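You operate a simulated robot arm through the tools that you are given. There is no shell and no other tool. Be economical: measure what you need, move in short steps, check, and stop when the job is done.

The job below is to be done with a simulated robot arm. You get a single attempt, and the scene is never put back.

TASK
Run the table round to 45 deg and take the paver out of the jig.
Fine: lock the table and switch OFF before you open the red clamp; paver to the trolley top.
Where things are to end (x, y in the base frame): paver within 12 cm of [-72, -1].

The check looks at the end state, three seconds after you hand in, the way a careful person would. Anything else that was tipped, shoved, dropped, spilled or broken makes it a failure.

THE ROBOT
A 7-joint arm with a two-finger parallel gripper on a trunk, on a base that drives. Base frame: it is fixed to the floor where the robot stands at the start and does not move with it; the origin is under the middle of the robot, x ahead of it, y to its left, z up. Lengths are in cm, angles in degrees, forces in N, time in s.
With the tool pointing down near the work surface it reaches from about 14 to 62 cm from the robot's upright axis, wherever it stands. Its first joint turns from -143.0 to 143.0 degrees. Places, roughly: drive switch [40, -10, 70]; lock bolt [60, 10, 60]; red clamp [70, -70, 90]; trolley top [-80, 10, 80]. Payload 3 kg.
The tool frame sits at the grasp point between the pads (the TCP): z along the fingers, y along the line on which they close. The tips reach 3 cm beyond it. Largest opening 9.4 cm; finger width 2.8, thickness 1; the body of the gripper, 5 by 9.6 cm, starts 5.5 cm behind the TCP.
Orientation is told as [roll, pitch, yaw] about the base's x, y, z axes, in that order, counted from this pose: with the fingers straight down and closing along the base's y, the tool's x points along the base's -x, its y along +y and its z along -z.

THE INTERFACE
- The arm moves only by the tool move_arm. Its argument "deltas" is a list of rows, each a list of 7 numbers: the shift along the tool's x, y, z in cm, then the turn, a rotation vector about the tool's x, y, z in rad, then the finger opening in cm, from 0 to 9.4. In form: [[tx, ty, tz, ax, ay, az, claw], ...]. A call has 1 to 8 rows; each row shifts and turns the commanded pose from where the row before left it, along the tool's axes as they then stand. Rows are played at 5 a second. More than 5 cm and 8.6 degrees between two rows, or a gripper value outside its range, and nothing of the call is played. A pose out of reach is approached as far as the arm can. The call stops where the force on the tool passes 90 N (or 10 N more than at its start, if that is more) or the arm is blocked; 0.2 s more then pass. The fingers move at their own pace (about 4.5 cm/s each) and stop on an object; they squeeze with about 37 N. The grip force told is the motor's: it shows also when the fingers shut on nothing. Time passes only in rows, and 0.2 s behind the last, so rows that do not move let the fingers close. It gives the time, the measured TCP pose, the force on the tool (base axes), the opening and the grip force at its end, in the units of the frame above (readings bear some noise), with the torque about the TCP (base axes, N m) and any sound that the robot's microphone picked up, and new pictures: "views" is both (left out), scene, wrist or none.
- Cameras (640 x 400 px; columns grow to the right, rows downward): "scene" is now at [2.79, 14.2, 162.61]; the picture's right is [0.02, -1.00, 0.00], its down [-0.93, -0.02, -0.36] and it looks along [0.36, 0.01, -0.93] (base axes); focal length 214 px, centre (320, 200). "wrist" rides on the gripper at [7.6, 1.4, -10.2] in the tool frame; the picture's right is [-0.18, 0.98, 0.00], its down [-0.75, -0.14, -0.64] and it looks along [-0.63, -0.12, 0.77] (tool axes); focal length 243 px, centre (320, 200). There is no depth. A picture from a camera that has moved, and an enlarged one, comes with that camera's place and axes in the base frame and with its lens.
- slide_trunk(by): slides the trunk up (or, below 0, down) by that many cm; the arm and the scene camera ride with it, the base frame stays. It gives what a move gives, with no picture.
- roll_base(legs): drives the robot by 1 to 6 legs, each [ahead, left, turn to the left] in cm, cm and degrees, along the robot's own axes; the way and the turn of a leg run together, so that a leg with both is an arc; at most 150 cm and 180 degrees a leg. The arm and the cameras ride along, it lands a little off, and it stops where it bumps. It gives what a move gives, and a new picture of the scene camera.
- head_to(pan, tilt): turns the head with the scene camera to pan (to the left, within 143 degrees either way) and tilt (down, from -29 to 69), counted from straight ahead of the robot. It gives what a move gives, and a new picture of the scene camera.
- enlarge(camera, box): a new picture of the part [left, top, right, bottom] of that camera's present view, enlarged. The clock stands still meanwhile.
- finish_job(): hands the job in; it is judged then, once.

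Work in short steps. Places have to be worked out from the pictures, the camera data and where the tool is seen: move nearer, look again, correct. Check each grasp and each placing, and mend what went wrong. You have 120 turns and 260 pictures in all, those below and enlarged ones among them. Open the gripper and draw the arm clear of the work before you hand the job in, unless the task says otherwise; then end with one line.

The tools are called as name(argument=value, ...) on one line, values as JSON. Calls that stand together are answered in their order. move_arm: Moves the arm, as the interface text tells. Its arguments: {"type":"object","properties":{"deltas":{"type":"array","items":{"type":"array","items":{"type":"number"}}},"views":{"type":"string","enum":["both","scene","wrist","none"]}},"required":["deltas"]} The other tools are called the same way: slide_trunk (by) slides the trunk up or down; roll_base (legs) drives the base; head_to (pan, tilt) turns the head that bears the scene camera; enlarge (camera, box) takes an enlarged picture of a part of a camera's view; finish_job () hands the job in.

At the start:

```text
t: 0.0
position: [56.62, -4.63, 113.45]
orientation: [0.0, 0.1, 0.0]
wrist_force: [-0.6, -0.2, 0.7]
moment: [-0.02, 0.03, -0.02]
opening: 9.37
finger_force: 0.1
trunk travel left (down, up): [-10.0, 29.0]
robot x, y, heading: [-0.09, 0.01, -0.1]
head pan, tilt: [1.4, 68.8]
```

scene: 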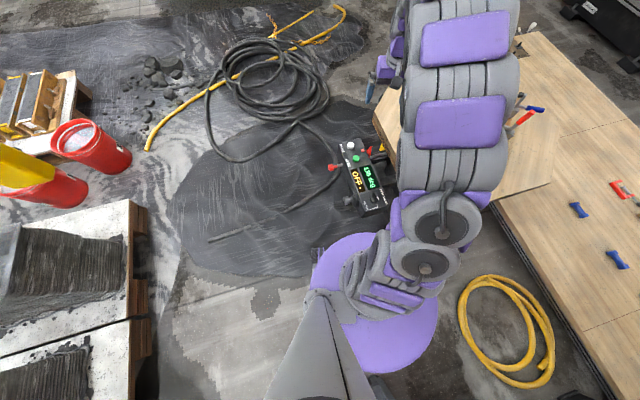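
wrist: 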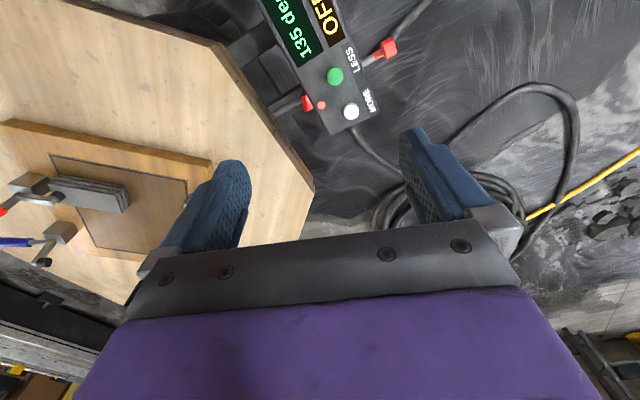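

The pictures show a control box reading 135 deg and OFF, and a turntable with a jig and clamps. I'll enlarge both views to read the controls.

enlarge(camera="wrist", box=[220, 0, 420, 140])

enlarge(camera="scene", box=[300, 80, 420, 230])

enlarge(camera="wrist", box=[0, 80, 320, 280])

head_to(pan=-25, tilt=45)

```text
2.86 times, centred on (320, 70) of wrist
camera zoom: at [49.08, -3.3, 123.67], right [0.18, 0.98, 0.0], down [0.75, -0.14, 0.64], along [0.63, -0.12, -0.77], focal length 693 px, centre (320, 571)
```

zoom: 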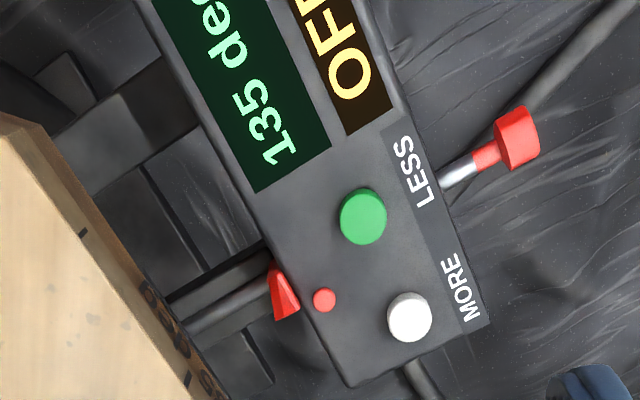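

```text
2.67 times, centred on (360, 155) of scene
camera zoom: at [2.79, 14.2, 162.61], right [0.02, -1.0, 0.0], down [-0.93, -0.02, -0.36], along [0.36, 0.01, -0.93], focal length 572 px, centre (213, 320)
```

zoom: 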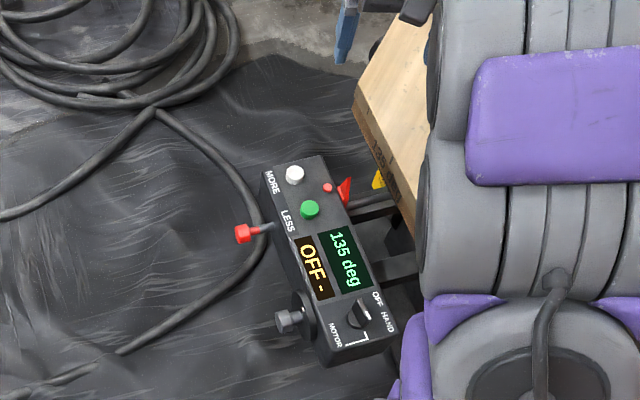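

```text
2.00 times, centred on (160, 180) of wrist
camera zoom: at [49.08, -3.3, 123.67], right [0.18, 0.98, 0.0], down [0.75, -0.14, 0.64], along [0.63, -0.12, -0.77], focal length 485 px, centre (640, 240)
```

zoom: 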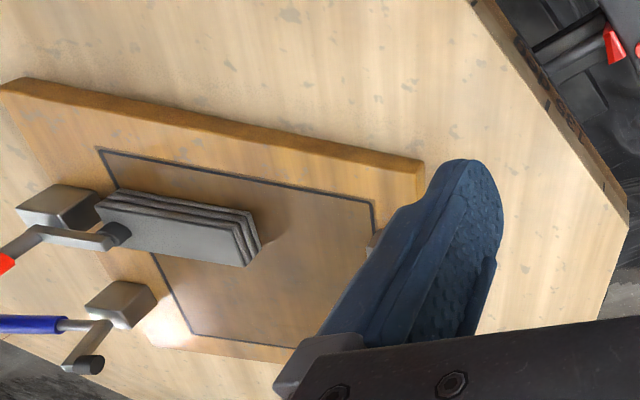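

```text
t: 0.9
position: [56.43, -4.82, 113.61]
orientation: [0.1, 0.1, 0.1]
wrist_force: [-0.9, -0.7, 0.2]
moment: [-0.01, 0.04, 0.01]
opening: 9.39
finger_force: 0.0
trunk travel left (down, up): [-10.0, 29.0]
robot x, y, heading: [0.28, -0.36, -0.1]
head pan, tilt: [-25.0, 45.0]
camera scene: at [4.57, 10.64, 165.49], right [-0.42, -0.91, 0.0], down [-0.64, 0.3, -0.71], along [0.64, -0.3, -0.71], focal length 214 px, centre (320, 200)
```

scene: 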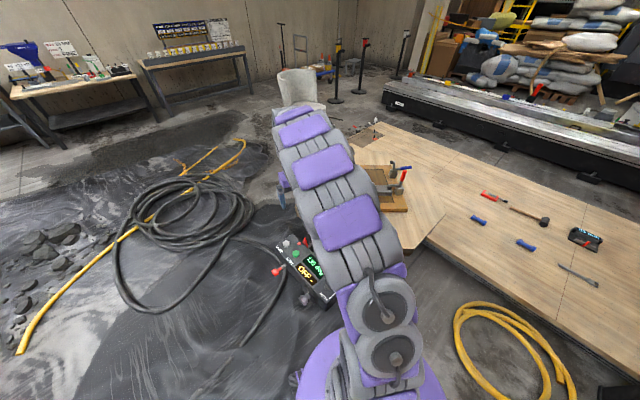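

The lock bolt's red knob is near [60, 9.7, 62.5], the rotary switch near [40, -10, 71], and the LESS button near [61, -2.5, 71]. Next I'll look at the trolley behind.

head_to(pan=143, tilt=45)

head_to(pan=-10, tilt=62)

enlarge(camera="scene", box=[200, 60, 440, 210])

```text
t: 3.5
position: [56.42, -4.61, 113.57]
orientation: [0.1, -0.1, 0.0]
wrist_force: [0.6, 0.0, 0.6]
moment: [0.0, -0.02, 0.02]
opening: 9.43
finger_force: 0.1
trunk travel left (down, up): [-10.0, 29.0]
robot x, y, heading: [-0.27, -0.19, -0.2]
head pan, tilt: [143.0, 45.0]
camera scene: at [-9.3, 18.98, 165.52], right [0.6, 0.8, 0.0], down [0.56, -0.43, -0.71], along [-0.57, 0.43, -0.71], focal length 214 px, centre (320, 200)
```

scene: 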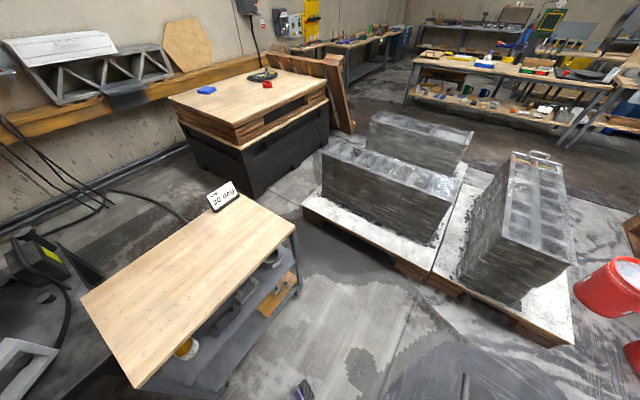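

```text
t: 5.8
position: [56.52, -4.63, 113.6]
orientation: [0.1, 0.0, 0.0]
wrist_force: [0.0, 0.0, 0.7]
moment: [-0.02, 0.0, 0.03]
opening: 9.39
finger_force: 0.1
trunk travel left (down, up): [-10.0, 29.0]
robot x, y, heading: [0.14, -0.25, 0.2]
head pan, tilt: [-10.0, 62.0]
camera scene: at [3.53, 12.96, 163.32], right [-0.17, -0.98, 0.0], down [-0.87, 0.15, -0.47], along [0.46, -0.08, -0.88], focal length 214 px, centre (320, 200)
```

scene: 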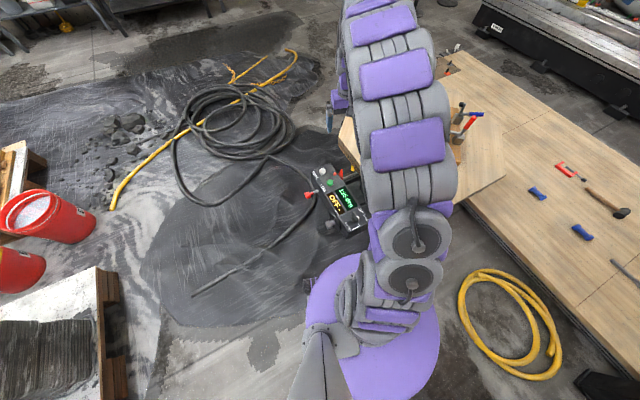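

```text
2.67 times, centred on (320, 135) of scene
camera zoom: at [3.53, 12.96, 163.32], right [-0.17, -0.98, 0.0], down [-0.87, 0.15, -0.47], along [0.46, -0.08, -0.88], focal length 572 px, centre (320, 373)
```

zoom: 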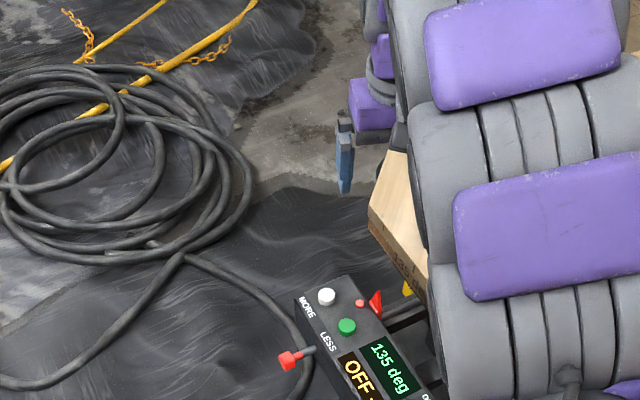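

The trolley top is clear. I'll pull the arm back so the wrist camera frames the control box.

move_arm(deltas=[[4.3, 0, 1.5, 0, 0, 0, 9.4], [4.3, 0, 1.5, 0, 0, 0, 9.4], [4.3, 0, 1.5, 0, 0, 0, 9.4], [4.3, 0, 1.5, 0, 0, 0, 9.4], [4.3, 0, 1.5, 0, 0, 0, 9.4], [4.3, 0, 1.5, 0, 0, 0, 9.4]], views="both")

enlarge(camera="wrist", box=[200, 0, 460, 170])

head_to(pan=-40, tilt=45)

```text
t: 7.2
position: [30.84, -4.98, 104.62]
orientation: [0.0, 0.0, 0.0]
wrist_force: [0.2, -0.4, -0.3]
moment: [0.01, -0.03, -0.02]
opening: 9.39
finger_force: 0.0
out of reach, approached as far as the arm can: row 6
trunk travel left (down, up): [-10.0, 29.0]
robot x, y, heading: [-0.24, 0.06, 0.4]
head pan, tilt: [-10.0, 62.0]
camera scene: at [3.23, 12.94, 163.33], right [-0.17, -0.98, 0.0], down [-0.87, 0.15, -0.47], along [0.46, -0.08, -0.88], focal length 214 px, centre (320, 200)
camera wrist: at [23.25, -3.55, 114.77], right [0.18, 0.98, 0.0], down [0.75, -0.14, 0.64], along [0.63, -0.12, -0.77], focal length 243 px, centre (320, 200)
```

scene: 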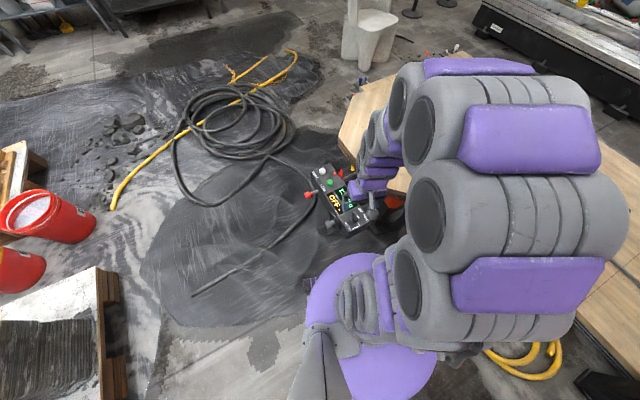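
wrist: 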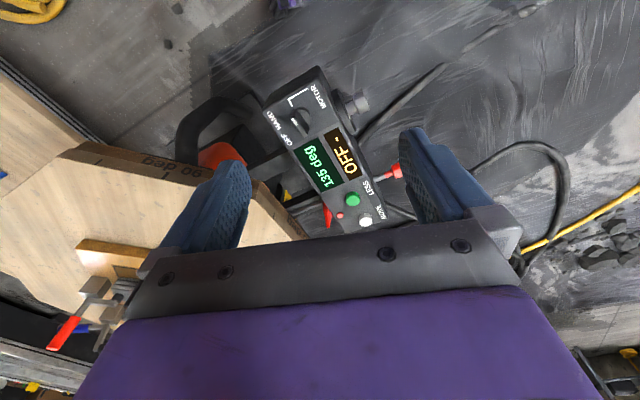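

```text
2.35 times, centred on (330, 85) of wrist
camera zoom: at [23.25, -3.55, 114.77], right [0.18, 0.98, 0.0], down [0.75, -0.14, 0.64], along [0.63, -0.12, -0.77], focal length 571 px, centre (296, 471)
```

zoom: 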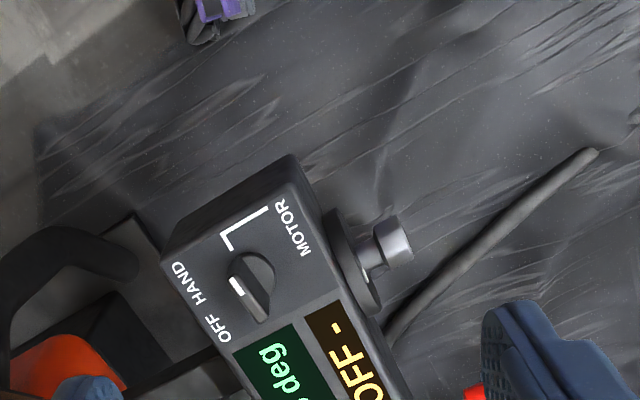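

```text
t: 8.2
position: [30.94, -4.81, 104.58]
orientation: [-0.1, 0.1, 0.0]
wrist_force: [-0.4, 0.2, 0.5]
moment: [0.02, 0.0, 0.05]
opening: 9.36
finger_force: 0.1
trunk travel left (down, up): [-10.0, 29.0]
robot x, y, heading: [0.18, 0.28, -0.2]
head pan, tilt: [-40.0, 45.0]
camera scene: at [3.24, 8.84, 165.5], right [-0.64, -0.77, 0.0], down [-0.54, 0.45, -0.71], along [0.54, -0.45, -0.71], focal length 214 px, centre (320, 200)
```

scene: 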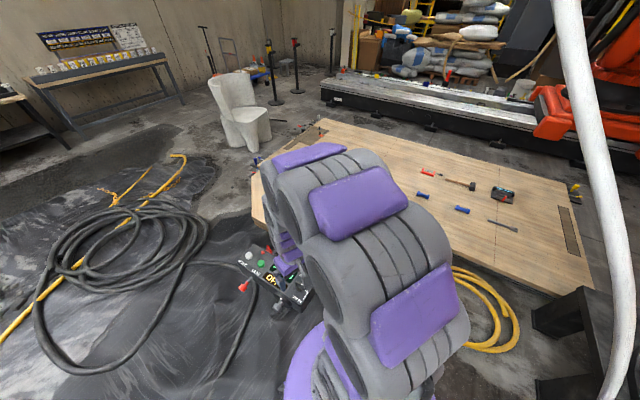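

I need a closer look at the switch's markings.

enlarge(camera="wrist", box=[250, 60, 370, 135])

enlarge(camera="wrist", box=[280, 130, 440, 240])

enlarge(camera="wrist", box=[0, 100, 310, 360])

```text
5.33 times, centred on (310, 98) of wrist
camera zoom: at [23.39, -3.55, 114.79], right [0.18, 0.98, 0.0], down [0.75, -0.14, 0.64], along [0.63, -0.12, -0.77], focal length 1294 px, centre (373, 747)
```

zoom: 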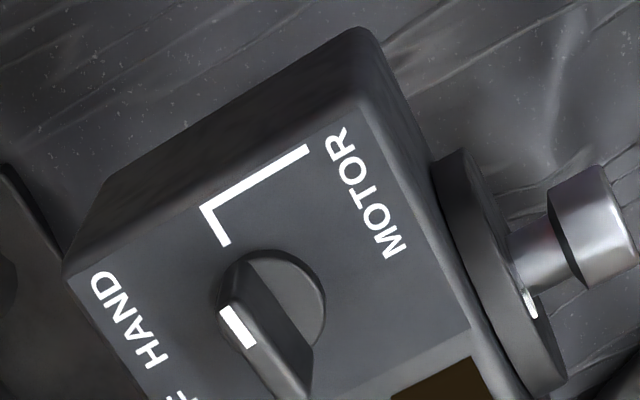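

```text
3.64 times, centred on (360, 185) of wrist
camera zoom: at [23.39, -3.55, 114.79], right [0.18, 0.98, 0.0], down [0.75, -0.14, 0.64], along [0.63, -0.12, -0.77], focal length 882 px, centre (174, 254)
```

zoom: 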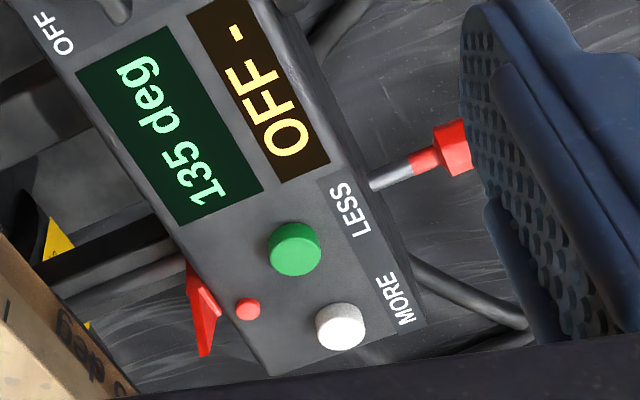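

```text
1.54 times, centred on (155, 230) of wrist
camera zoom: at [23.39, -3.55, 114.79], right [0.18, 0.98, 0.0], down [0.75, -0.14, 0.64], along [0.63, -0.12, -0.77], focal length 373 px, centre (574, 154)
```

zoom: 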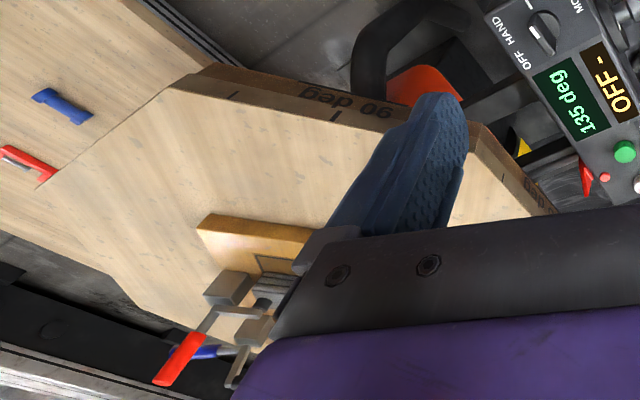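

The switch sits by OFF, next to a white L-shaped mark near HAND/MOTOR. I'll lower the wrist camera for a clear look.

move_arm(deltas=[[0, -1, 3.5, 0, 0, 0, 9.4], [0, -1, 3.5, 0, 0, 0, 9.4], [0, -1, 3.5, 0, 0, 0, 9.4], [0, -1, 3.5, 0, 0, 0, 9.4]], views="wrist")

enlarge(camera="wrist", box=[240, 0, 480, 150])

```text
t: 9.2
position: [33.72, -9.85, 91.28]
orientation: [0.1, 0.2, 0.0]
wrist_force: [0.1, -0.7, -0.4]
moment: [0.03, -0.01, -0.01]
opening: 9.39
finger_force: 0.0
out of reach, approached as far as the arm can: row 1, 2, 3
trunk travel left (down, up): [-10.0, 29.0]
robot x, y, heading: [-0.1, 0.12, 0.2]
head pan, tilt: [-40.0, 45.0]
camera wrist: at [26.18, -8.3, 101.5], right [0.18, 0.98, 0.0], down [0.76, -0.14, 0.64], along [0.63, -0.12, -0.77], focal length 243 px, centre (320, 200)
```

wrist: 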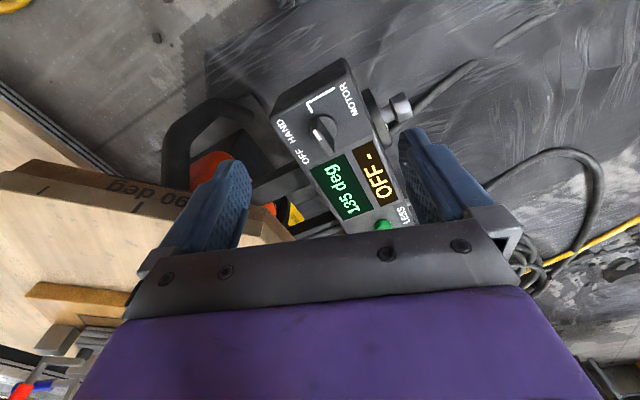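

```text
2.67 times, centred on (360, 75) of wrist
camera zoom: at [26.18, -8.3, 101.5], right [0.18, 0.98, 0.0], down [0.76, -0.14, 0.64], along [0.63, -0.12, -0.77], focal length 647 px, centre (213, 533)
```

zoom: 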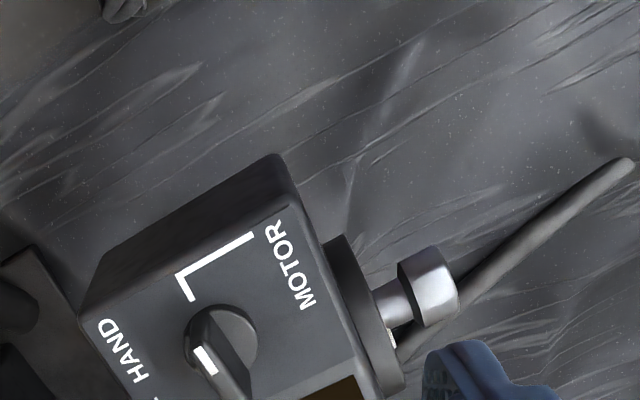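

Zooming on the knob itself.

enlarge(camera="wrist", box=[272, 75, 400, 155])

enlarge(camera="wrist", box=[300, 70, 430, 250])

```text
5.00 times, centred on (336, 115) of wrist
camera zoom: at [26.18, -8.3, 101.5], right [0.18, 0.98, 0.0], down [0.76, -0.14, 0.64], along [0.63, -0.12, -0.77], focal length 1213 px, centre (240, 625)
```

zoom: 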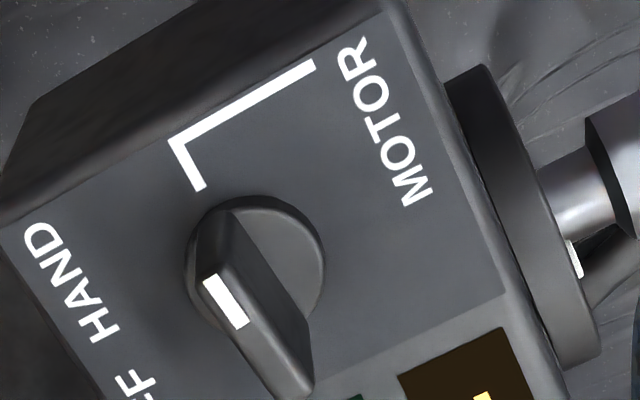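

```text
2.22 times, centred on (365, 160) of wrist
camera zoom: at [26.18, -8.3, 101.5], right [0.18, 0.98, 0.0], down [0.76, -0.14, 0.64], along [0.63, -0.12, -0.77], focal length 539 px, centre (220, 289)
```

zoom: 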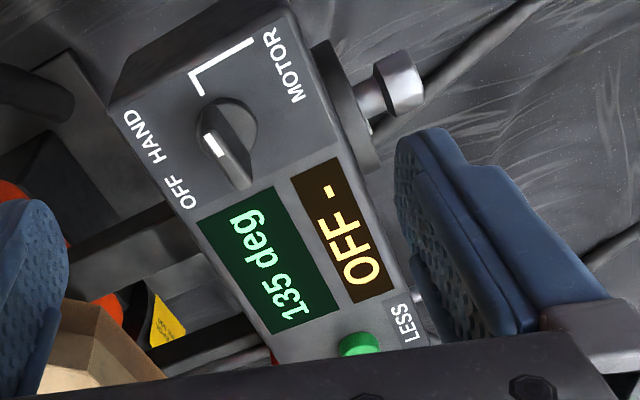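

I can't tell which end of the knob bar the tick marks. I'll swing the tool to the operator's side (+y), then turn the wrist to look back at the box.

move_arm(deltas=[[-2, 4, 0, 0, 0, 0, 9.4], [-2, 4, 0, 0, 0, 0, 9.4], [-2, 4, 0, 0, 0, 0, 9.4], [-2, 4, 0, 0, 0, 0, 9.4], [-2, 4, 0, 0, 0, 0, 9.4], [-2, 4, 0, 0, 0, 0, 9.4], [-2, 4, 0, 0, 0, 0, 9.4], [-2, 4, 0, 0, 0, 0, 9.4]], views="none")

move_arm(deltas=[[0, 0, 0, 0, 0, 0.149, 9.4], [0, 0, 0, 0, 0, 0.149, 9.4], [0, 0, 0, 0, 0, 0.149, 9.4], [0, 0, 0, 0, 0, 0.149, 9.4], [0, 0, 0, 0, 0, 0.149, 9.4], [0, 0, 0, 0, 0, 0.149, 9.4], [0, 0, 0, 0, 0, 0.149, 9.4], [0, 0, 0, 0, 0, 0.149, 9.4]], views="wrist")

head_to(pan=-20, tilt=60)

enlarge(camera="wrist", box=[120, 0, 520, 250])

```text
t: 11.0
position: [49.58, 22.79, 91.65]
orientation: [-0.1, -0.1, 0.0]
wrist_force: [-0.7, 0.1, 0.6]
moment: [0.0, -0.04, 0.01]
opening: 9.41
finger_force: 0.2
trunk travel left (down, up): [-10.0, 29.0]
robot x, y, heading: [-0.01, -0.28, -0.0]
head pan, tilt: [-40.0, 45.0]
```

```text
t: 12.8
position: [49.57, 22.77, 91.48]
orientation: [-0.1, -0.1, -68.4]
wrist_force: [-1.3, -0.6, -0.4]
moment: [0.01, -0.01, -0.02]
opening: 9.41
finger_force: 0.0
trunk travel left (down, up): [-10.0, 29.0]
robot x, y, heading: [0.04, -0.23, -0.4]
head pan, tilt: [-40.0, 45.0]
camera wrist: at [48.06, 30.36, 101.73], right [0.98, 0.19, 0.0], down [0.15, -0.75, 0.64], along [0.12, -0.63, -0.77], focal length 243 px, centre (320, 200)
```

wrist: 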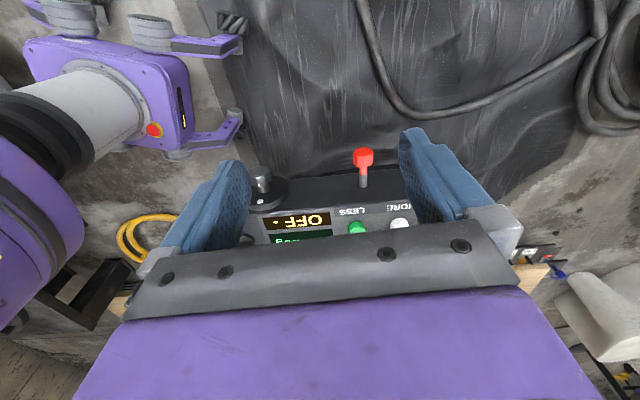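

```text
t: 13.6
position: [49.41, 22.71, 91.67]
orientation: [0.1, -0.1, -68.2]
wrist_force: [-0.4, 0.3, 0.3]
moment: [-0.01, 0.07, 0.01]
opening: 9.43
finger_force: 0.0
trunk travel left (down, up): [-10.0, 29.0]
robot x, y, heading: [-0.48, 0.2, -0.0]
head pan, tilt: [-20.0, 60.0]
camera scene: at [3.45, 12.09, 163.53], right [-0.34, -0.94, 0.0], down [-0.81, 0.3, -0.5], along [0.47, -0.17, -0.87], focal length 214 px, centre (320, 200)
```

scene: 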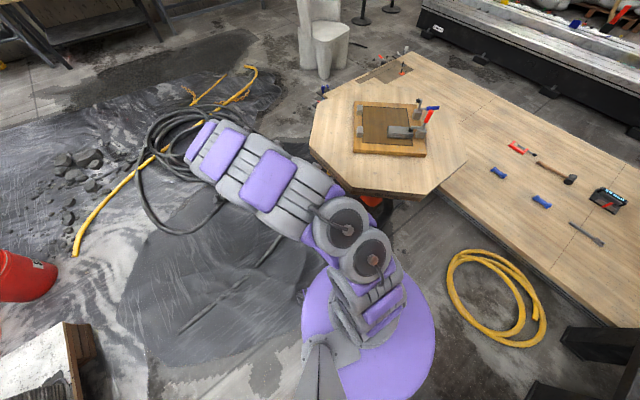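

```text
1.60 times, centred on (320, 125) of wrist
camera zoom: at [48.05, 30.33, 101.74], right [0.98, 0.19, 0.0], down [0.15, -0.75, 0.64], along [0.12, -0.63, -0.77], focal length 388 px, centre (320, 320)
```

zoom: 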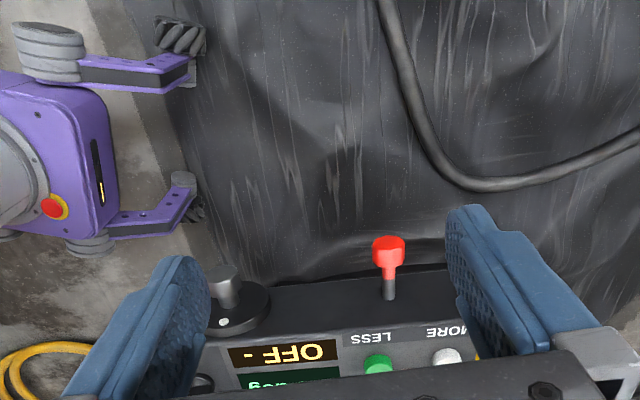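

A good view of the jig. I'll zoom on it, and back the wrist off to see the whole box.

enlarge(camera="scene", box=[300, 50, 460, 200])

move_arm(deltas=[[4, 0, -1, 0, 0, 0, 9.4], [4, 0, -1, 0, 0, 0, 9.4], [4, 0, -1, 0, 0, 0, 9.4], [2, 0, -1, 0, 0, 0, 9.4]], views="wrist")

enlarge(camera="wrist", box=[230, 130, 430, 260])

```text
2.67 times, centred on (380, 125) of scene
camera zoom: at [3.45, 12.09, 163.53], right [-0.34, -0.94, 0.0], down [-0.81, 0.3, -0.5], along [0.47, -0.17, -0.87], focal length 572 px, centre (160, 400)
```

zoom: 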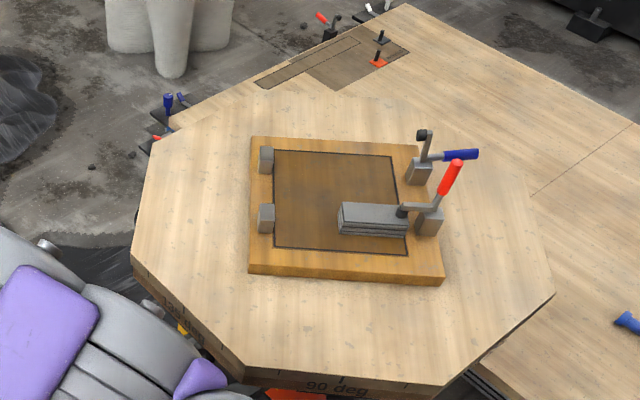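

```text
t: 14.6
position: [44.31, 35.78, 95.44]
orientation: [0.1, 0.0, -68.4]
wrist_force: [0.3, -0.3, 0.5]
moment: [0.01, 0.02, 0.0]
opening: 9.43
finger_force: 0.1
trunk travel left (down, up): [-10.0, 29.0]
robot x, y, heading: [0.18, 0.1, 0.1]
head pan, tilt: [-20.0, 60.0]
camera wrist: at [42.88, 43.37, 105.67], right [0.98, 0.19, 0.0], down [0.15, -0.75, 0.64], along [0.12, -0.63, -0.77], focal length 243 px, centre (320, 200)
```

wrist: 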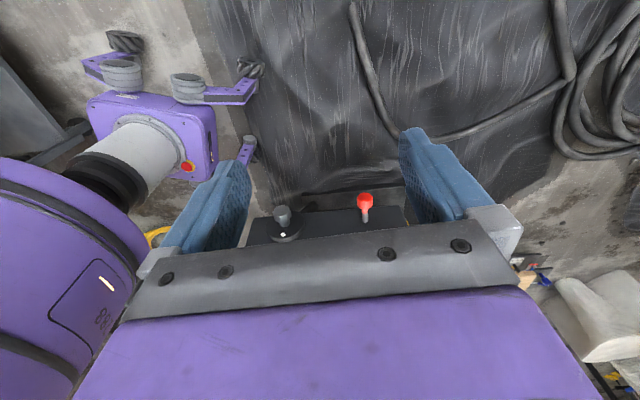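

```text
3.08 times, centred on (330, 195) of wrist
camera zoom: at [42.88, 43.37, 105.67], right [0.98, 0.19, 0.0], down [0.15, -0.75, 0.64], along [0.12, -0.63, -0.77], focal length 746 px, centre (289, 215)
```

zoom: 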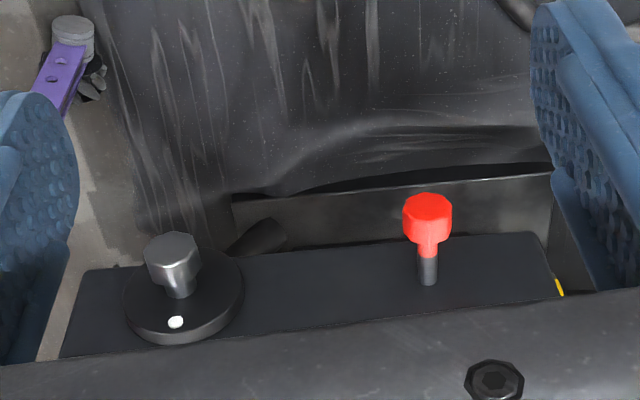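

I overshot: the box must lie more beneath the camera. Moving the tool forward over the box.

move_arm(deltas=[[-4.5, 0, 0, 0, 0, 0, 9.4], [-4.5, 0, 0, 0, 0, 0, 9.4], [-4.5, 0, 0, 0, 0, 0, 9.4], [-4.5, 0, 0, 0, 0, 0, 9.4], [-4.5, -1, 0, 0, 0, 0, 9.4], [-4.5, -1, 0, 0, 0, 0, 9.4], [-3, -2, 0, 0, 0, 0, 9.4]], views="wrist")

enlarge(camera="wrist", box=[180, 20, 420, 170])

```text
t: 16.2
position: [51.58, 6.11, 95.64]
orientation: [0.1, -0.1, -68.3]
wrist_force: [-1.2, -0.4, 0.6]
moment: [0.0, 0.01, 0.04]
opening: 9.41
finger_force: 0.1
trunk travel left (down, up): [-10.0, 29.0]
robot x, y, heading: [-0.14, -0.02, -0.0]
head pan, tilt: [-20.0, 60.0]
camera wrist: at [50.11, 13.66, 105.84], right [0.98, 0.19, 0.0], down [0.15, -0.75, 0.64], along [0.12, -0.63, -0.77], focal length 243 px, centre (320, 200)
```

wrist: 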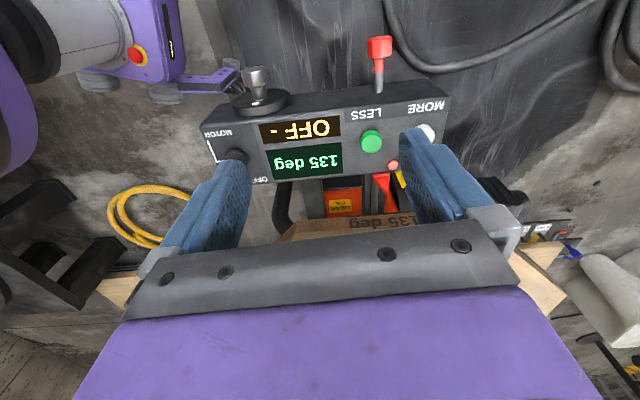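

```text
2.67 times, centred on (300, 95) of wrist
camera zoom: at [50.11, 13.66, 105.84], right [0.98, 0.19, 0.0], down [0.15, -0.75, 0.64], along [0.12, -0.63, -0.77], focal length 647 px, centre (373, 480)
```

zoom: 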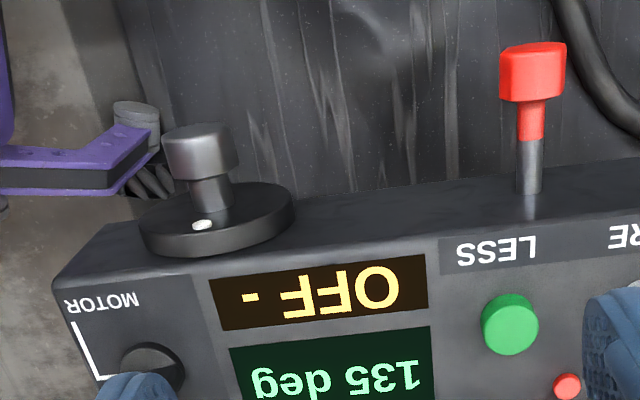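

Shift toward the knob.

move_arm(deltas=[[0, -4.5, 0, 0, 0, 0, 9.4], [0, -4.5, 0, 0, 0, 0, 9.4], [0, -4, 0, 0, 0, 0, 9.4]], views="wrist")

enlarge(camera="wrist", box=[240, 60, 400, 160])

```text
t: 17.0
position: [39.61, 1.19, 95.47]
orientation: [0.1, 0.0, -68.4]
wrist_force: [0.3, 0.1, 0.1]
moment: [-0.01, 0.01, 0.01]
opening: 9.39
finger_force: 0.1
trunk travel left (down, up): [-10.0, 29.0]
robot x, y, heading: [0.14, -0.2, 0.4]
head pan, tilt: [-20.0, 60.0]
camera wrist: at [38.03, 8.75, 105.7], right [0.98, 0.19, 0.0], down [0.15, -0.75, 0.64], along [0.12, -0.63, -0.77], focal length 243 px, centre (320, 200)
```

wrist: 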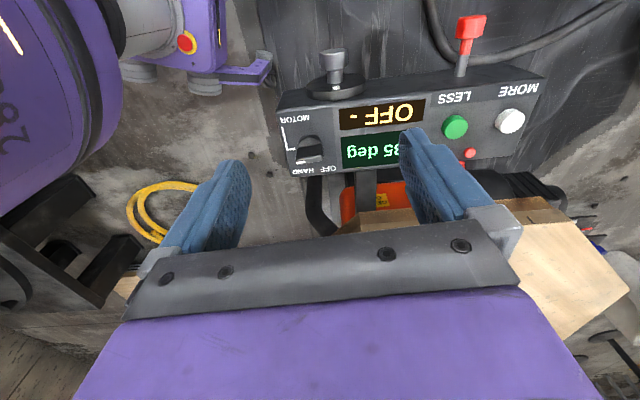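

```text
4.00 times, centred on (320, 110) of wrist
camera zoom: at [38.03, 8.75, 105.7], right [0.98, 0.19, 0.0], down [0.15, -0.75, 0.64], along [0.12, -0.63, -0.77], focal length 970 px, centre (320, 560)
```

zoom: 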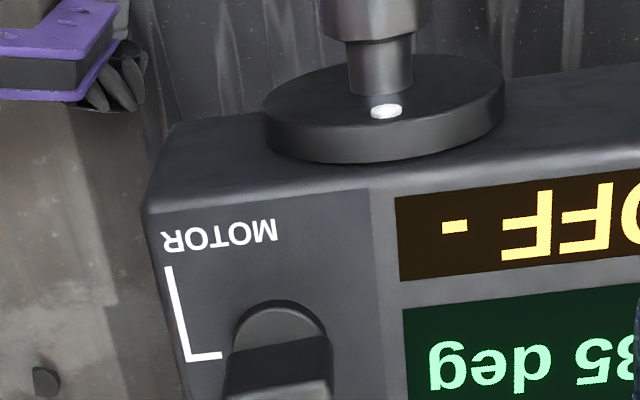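

enlarge(camera="wrist", box=[270, 110, 366, 180])

```text
5.71 times, centred on (318, 145) of wrist
camera zoom: at [38.03, 8.75, 105.7], right [0.98, 0.19, 0.0], down [0.15, -0.75, 0.64], along [0.12, -0.63, -0.77], focal length 1386 px, centre (331, 514)
```

zoom: 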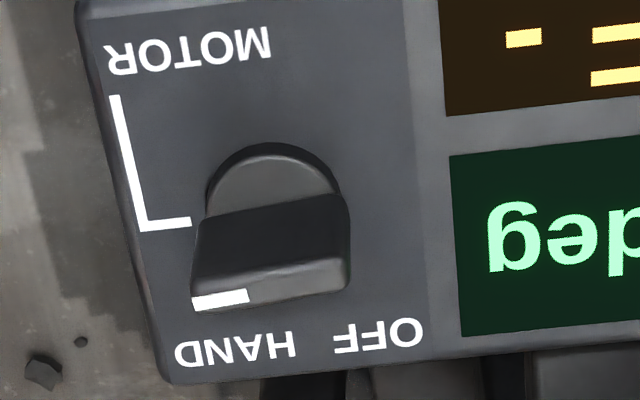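

The tick marks the -x end, so the knob points at the MOTOR leader line. The bolt knob looks pulled out (unlocked). By triangulation LESS is at about [62.1, -2.8, 68.5], the edge of my reach, so I'll roll forward 4 cm and close the fingers for pressing.

roll_base(legs=[[4, 0, 0]])

move_arm(deltas=[[0, 4, 0, 0, 0, 0, 0], [0, 4, 0, 0, 0, 0, 0], [0, 4, 0, 0, 0, 0, 0], [0, 3, 0, 0, 0, 0, 0]], views="wrist")

```text
t: 17.9
position: [43.7, 1.25, 95.56]
orientation: [-0.1, 0.0, -68.4]
wrist_force: [-0.4, 0.6, -0.4]
moment: [-0.01, -0.01, 0.0]
opening: 9.34
finger_force: 0.0
trunk travel left (down, up): [-10.0, 29.0]
robot x, y, heading: [3.99, -0.06, -0.3]
head pan, tilt: [-20.0, 60.0]
camera scene: at [7.58, 11.76, 163.55], right [-0.34, -0.94, 0.0], down [-0.81, 0.3, -0.5], along [0.47, -0.17, -0.87], focal length 214 px, centre (320, 200)
```

scene: 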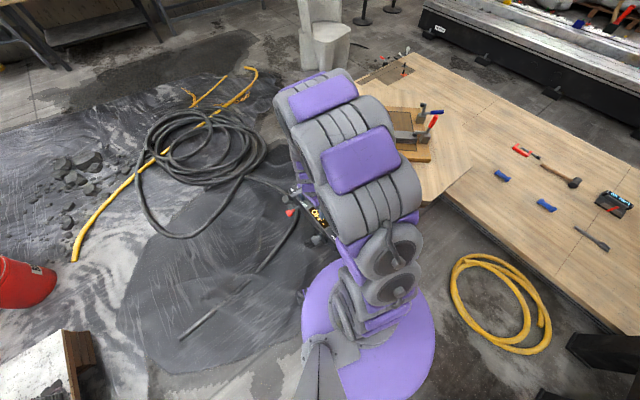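

```text
t: 18.9
position: [57.7, 6.9, 95.61]
orientation: [0.0, 0.0, -68.4]
wrist_force: [-0.2, -1.0, -0.8]
moment: [-0.01, 0.0, 0.03]
opening: 0.54
finger_force: 0.0
trunk travel left (down, up): [-10.0, 29.0]
robot x, y, heading: [4.02, 0.11, -0.3]
head pan, tilt: [-20.0, 60.0]
camera wrist: at [56.16, 14.42, 105.8], right [0.98, 0.19, 0.0], down [0.15, -0.75, 0.64], along [0.12, -0.63, -0.77], focal length 243 px, centre (320, 200)
```

wrist: 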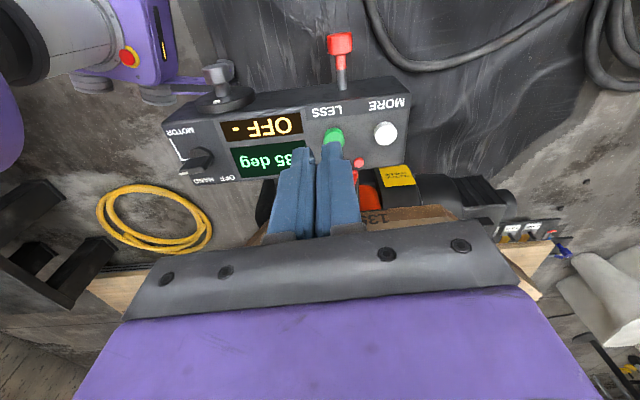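

The button estimate is confirmed at about [61.8, -2.5]. I'll move above it and descend to tips at about 70.5.

move_arm(deltas=[[-4, 0.1, 0, 0, 0, 0, 0], [-4, 0.1, 3, 0, 0, 0, 0], [-2.4, 0.2, 4, 0, 0, 0, 0], [0, 0, 4, 0, 0, 0, 0], [0, 0, 4, 0, 0, 0, 0], [0, 0, 4, 0, 0, 0, 0], [0, 0, 3, 0, 0, 0, 0]], views="both")

enlarge(camera="wrist", box=[200, 30, 440, 180])

```text
t: 20.5
position: [61.79, -2.8, 73.39]
orientation: [0.2, -0.1, -68.5]
wrist_force: [-0.2, -0.3, -0.1]
moment: [0.01, 0.01, 0.01]
opening: 0.0
finger_force: 33.3
trunk travel left (down, up): [-10.0, 29.0]
robot x, y, heading: [3.65, -0.07, 0.1]
head pan, tilt: [-20.0, 60.0]
camera scene: at [7.62, 11.74, 163.55], right [-0.34, -0.94, 0.0], down [-0.81, 0.3, -0.5], along [0.47, -0.17, -0.87], focal length 214 px, centre (320, 200)
camera wrist: at [60.29, 4.83, 83.61], right [0.98, 0.19, 0.0], down [0.14, -0.75, 0.64], along [0.12, -0.63, -0.77], focal length 243 px, centre (320, 200)
```

scene: 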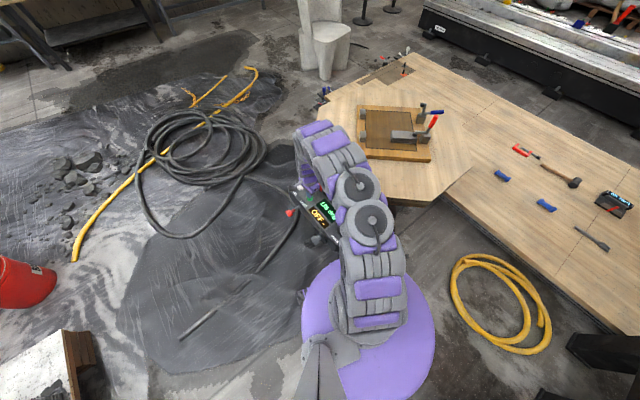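
wrist: 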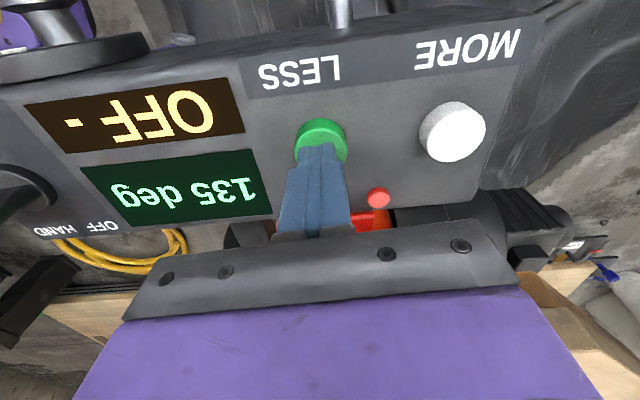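

```text
2.67 times, centred on (320, 105) of wrist
camera zoom: at [60.29, 4.83, 83.61], right [0.98, 0.19, 0.0], down [0.14, -0.75, 0.64], along [0.12, -0.63, -0.77], focal length 647 px, centre (320, 453)
```

zoom: 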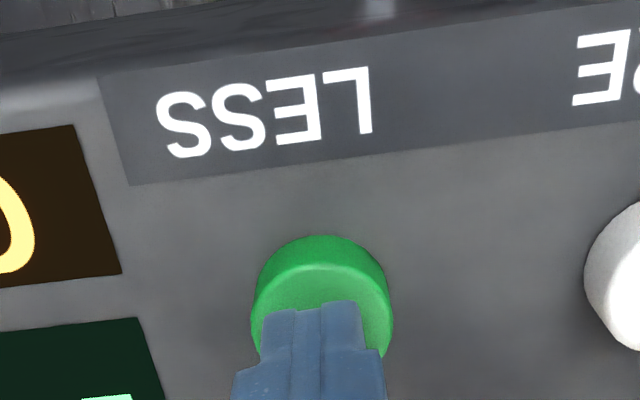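

Tips are just above the LESS button. Pressing down in small steps and watching the display.

move_arm(deltas=[[0, 0, 1, 0, 0, 0, 0], [0, 0, 0.7, 0, 0, 0, 0], [0, 0, 0.5, 0, 0, 0, 0]], views="wrist")

```text
t: 21.3
position: [61.67, -2.85, 72.04]
orientation: [0.7, -0.5, -68.4]
wrist_force: [1.6, 1.5, 91.0]
moment: [0.47, 0.23, 0.27]
opening: 0.0
finger_force: 33.1
trunk travel left (down, up): [-10.0, 29.0]
robot x, y, heading: [3.82, -0.01, -0.4]
head pan, tilt: [-20.0, 60.0]
heard: click
camera wrist: at [60.02, 4.81, 82.18], right [0.98, 0.19, 0.02], down [0.14, -0.75, 0.65], along [0.14, -0.63, -0.76], focal length 243 px, centre (320, 200)
```

wrist: 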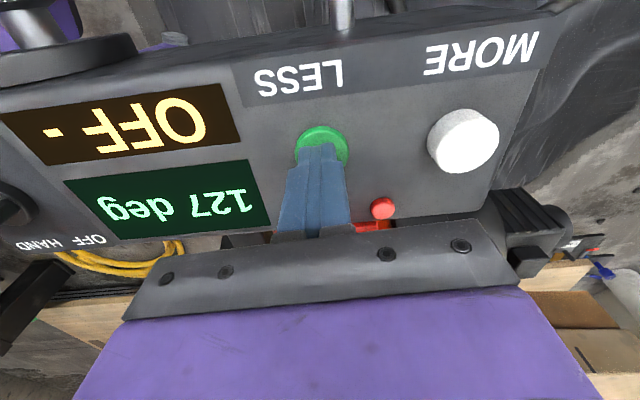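

It works: reading 127 with the button held. The force is high, so I'll ease slightly and hold while watching.

move_arm(deltas=[[0, 0, -0.4, 0, 0, 0, 0], [0, 0, 0, 0, 0, 0, 0]], views="both")

```text
t: 21.9
position: [61.6, -2.83, 72.11]
orientation: [0.5, -0.3, -68.5]
wrist_force: [17.5, 0.3, 82.0]
moment: [0.29, -0.31, 0.01]
opening: 0.0
finger_force: 32.7
trunk travel left (down, up): [-10.0, 29.0]
robot x, y, heading: [4.18, -0.03, 0.1]
head pan, tilt: [-20.0, 60.0]
camera scene: at [6.42, 11.82, 163.63], right [-0.34, -0.94, 0.0], down [-0.81, 0.3, -0.5], along [0.47, -0.17, -0.86], focal length 214 px, centre (320, 200)
camera wrist: at [60.1, 4.8, 82.24], right [0.98, 0.19, 0.01], down [0.14, -0.75, 0.64], along [0.13, -0.63, -0.76], focal length 243 px, centre (320, 200)
```

scene: 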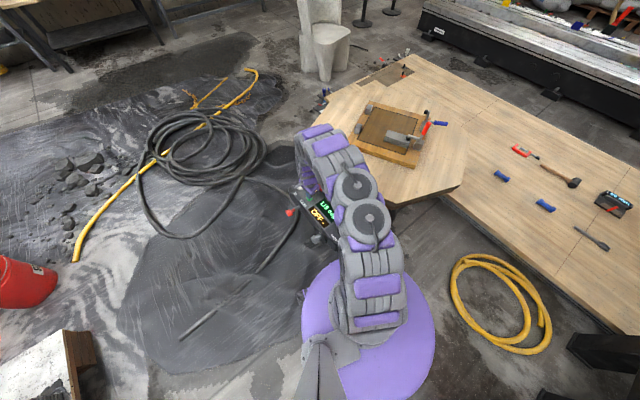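
wrist: 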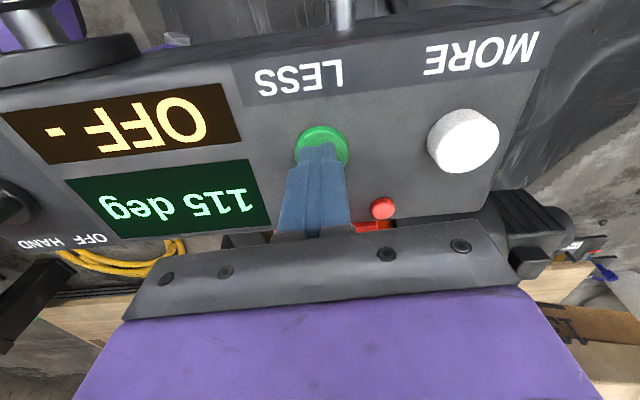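

About 20°/s while pressed, clockwise from above. I'll lift now to see whether it stops on release.

move_arm(deltas=[[0, 0, -1.6, 0, 0, 0, 0]], views="wrist")

move_arm(deltas=[[0, 0, 0, 0, 0, 0, 0]], views="wrist")

```text
t: 22.3
position: [61.1, -2.87, 72.77]
orientation: [-0.8, 0.4, -68.4]
wrist_force: [-4.5, 0.4, 2.7]
moment: [-0.05, -0.05, 0.01]
opening: 0.02
finger_force: 33.2
trunk travel left (down, up): [-10.0, 29.0]
robot x, y, heading: [3.73, 0.17, -0.2]
head pan, tilt: [-20.0, 60.0]
camera wrist: at [59.8, 4.75, 82.91], right [0.98, 0.19, -0.02], down [0.16, -0.75, 0.64], along [0.11, -0.63, -0.77], focal length 243 px, centre (320, 200)
```

wrist: 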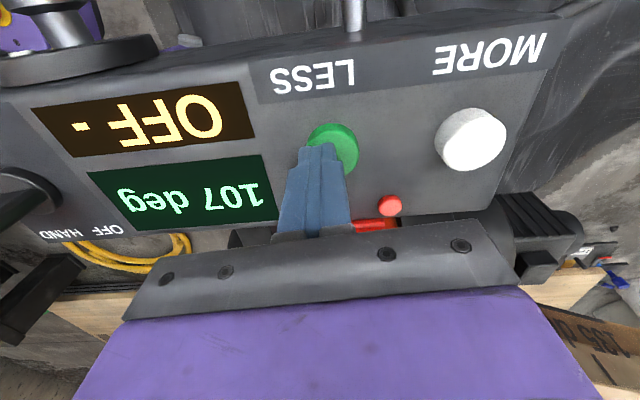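

```text
t: 22.7
position: [61.43, -2.9, 73.06]
orientation: [-0.1, 0.0, -68.5]
wrist_force: [-0.9, -1.0, 1.3]
moment: [0.01, 0.15, 0.04]
opening: 0.01
finger_force: 32.8
trunk travel left (down, up): [-10.0, 29.0]
robot x, y, heading: [3.94, 0.15, -0.2]
head pan, tilt: [-20.0, 60.0]
camera wrist: at [60.14, 4.71, 83.33], right [0.98, 0.19, 0.0], down [0.15, -0.75, 0.64], along [0.12, -0.63, -0.77], focal length 243 px, centre (320, 200)
```

wrist: 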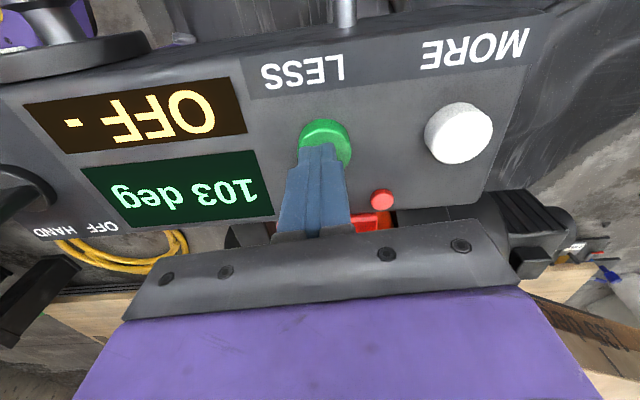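

Checking if it has coasted to a stop.

move_arm(deltas=[[0, 0, 0, 0, 0, 0, 0]], views="wrist")

```text
t: 23.1
position: [61.67, -2.84, 73.33]
orientation: [0.0, 0.0, -68.4]
wrist_force: [-0.7, 0.3, 0.0]
moment: [0.0, 0.02, 0.01]
opening: 0.0
finger_force: 33.5
trunk travel left (down, up): [-10.0, 29.0]
robot x, y, heading: [4.03, 0.2, -0.1]
head pan, tilt: [-20.0, 60.0]
camera wrist: at [60.21, 4.71, 83.4], right [0.98, 0.19, 0.0], down [0.15, -0.75, 0.64], along [0.12, -0.63, -0.77], focal length 243 px, centre (320, 200)
```

wrist: 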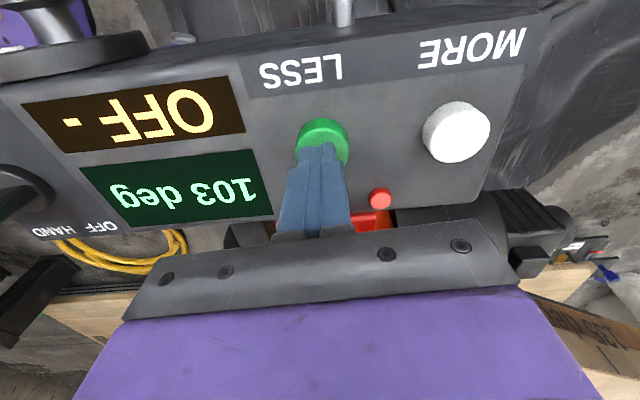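

It stops on release with about 4° of coast. 58° remain: press and hold about 1.5 s, then check.

move_arm(deltas=[[0, 0, 1.6, 0, 0, 0, 0], [0, 0, 0, 0, 0, 0, 0], [0, 0, 0, 0, 0, 0, 0], [0, 0, 0, 0, 0, 0, 0], [0, 0, 0, 0, 0, 0, 0], [0, 0, 0, 0, 0, 0, 0], [0, 0, -1.6, 0, 0, 0, 0], [0, 0, 0, 0, 0, 0, 0]], views="both")

```text
t: 23.6
position: [61.58, -2.81, 72.38]
orientation: [0.5, -0.3, -68.4]
wrist_force: [-18.8, -1.4, 42.5]
moment: [0.16, 0.68, 0.11]
opening: 0.01
finger_force: 32.7
trunk travel left (down, up): [-10.0, 29.0]
robot x, y, heading: [4.18, 0.16, -0.2]
head pan, tilt: [-20.0, 60.0]
heard: click
stopped in row 2: the force on the tool passed its limit at 224 N (the readings are from after the stop); the commanded pose is now the measured one
camera scene: at [6.69, 11.84, 163.63], right [-0.34, -0.94, 0.0], down [-0.81, 0.3, -0.5], along [0.47, -0.17, -0.86], focal length 214 px, centre (320, 200)
camera wrist: at [60.14, 4.76, 82.48], right [0.98, 0.19, 0.01], down [0.14, -0.75, 0.65], along [0.13, -0.63, -0.76], focal length 243 px, centre (320, 200)
```

scene: 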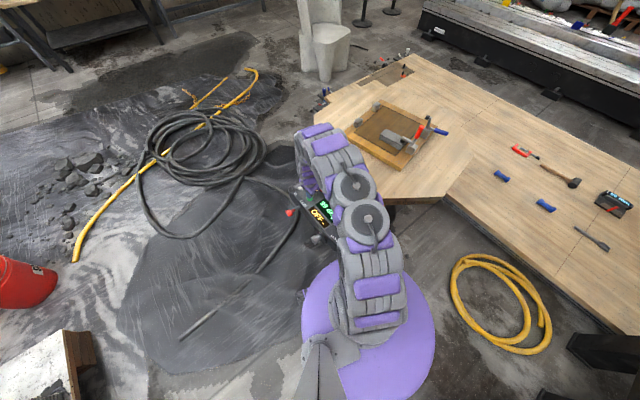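
wrist: 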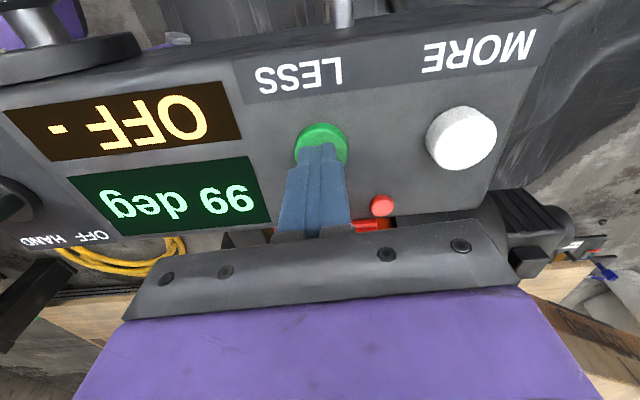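

I pressed too fast, hence the force spike. It is now resting on the button at 42 N, reading 99 deg. Holding 1 s to see.

move_arm(deltas=[[0, 0, 0, 0, 0, 0, 0], [0, 0, 0, 0, 0, 0, 0], [0, 0, 0, 0, 0, 0, 0], [0, 0, 0, 0, 0, 0, 0]], views="wrist")

```text
t: 24.6
position: [61.74, -2.85, 72.45]
orientation: [0.8, -0.4, -68.4]
wrist_force: [-22.5, -1.0, 46.9]
moment: [0.2, 0.83, 0.09]
opening: 0.0
finger_force: 32.6
trunk travel left (down, up): [-10.0, 29.0]
robot x, y, heading: [4.17, -0.2, -0.2]
head pan, tilt: [-20.0, 60.0]
camera wrist: at [60.17, 4.76, 82.45], right [0.98, 0.19, 0.01], down [0.14, -0.75, 0.65], along [0.13, -0.63, -0.76], focal length 243 px, centre (320, 200)
```

wrist: 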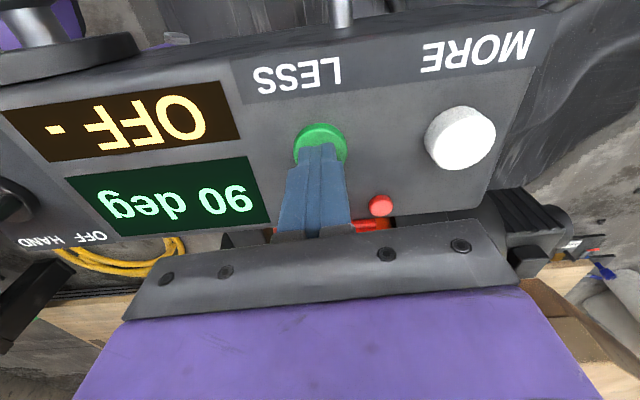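

90 exactly; it may have stopped there, or the button may be half-released. Checking one more interval.

move_arm(deltas=[[0, 0, 0, 0, 0, 0, 0]], views="wrist")

```text
t: 25.0
position: [61.86, -2.92, 72.45]
orientation: [0.7, -0.4, -68.3]
wrist_force: [-21.4, -1.2, 46.8]
moment: [0.13, 0.76, 0.04]
opening: 0.01
finger_force: 32.5
trunk travel left (down, up): [-10.0, 29.0]
robot x, y, heading: [4.15, -0.24, -0.2]
head pan, tilt: [-20.0, 60.0]
camera wrist: at [60.19, 4.76, 82.45], right [0.98, 0.19, 0.01], down [0.14, -0.75, 0.65], along [0.13, -0.63, -0.76], focal length 243 px, centre (320, 200)
```

wrist: 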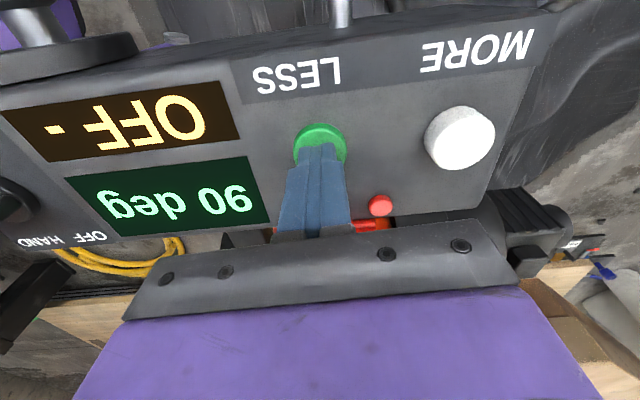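

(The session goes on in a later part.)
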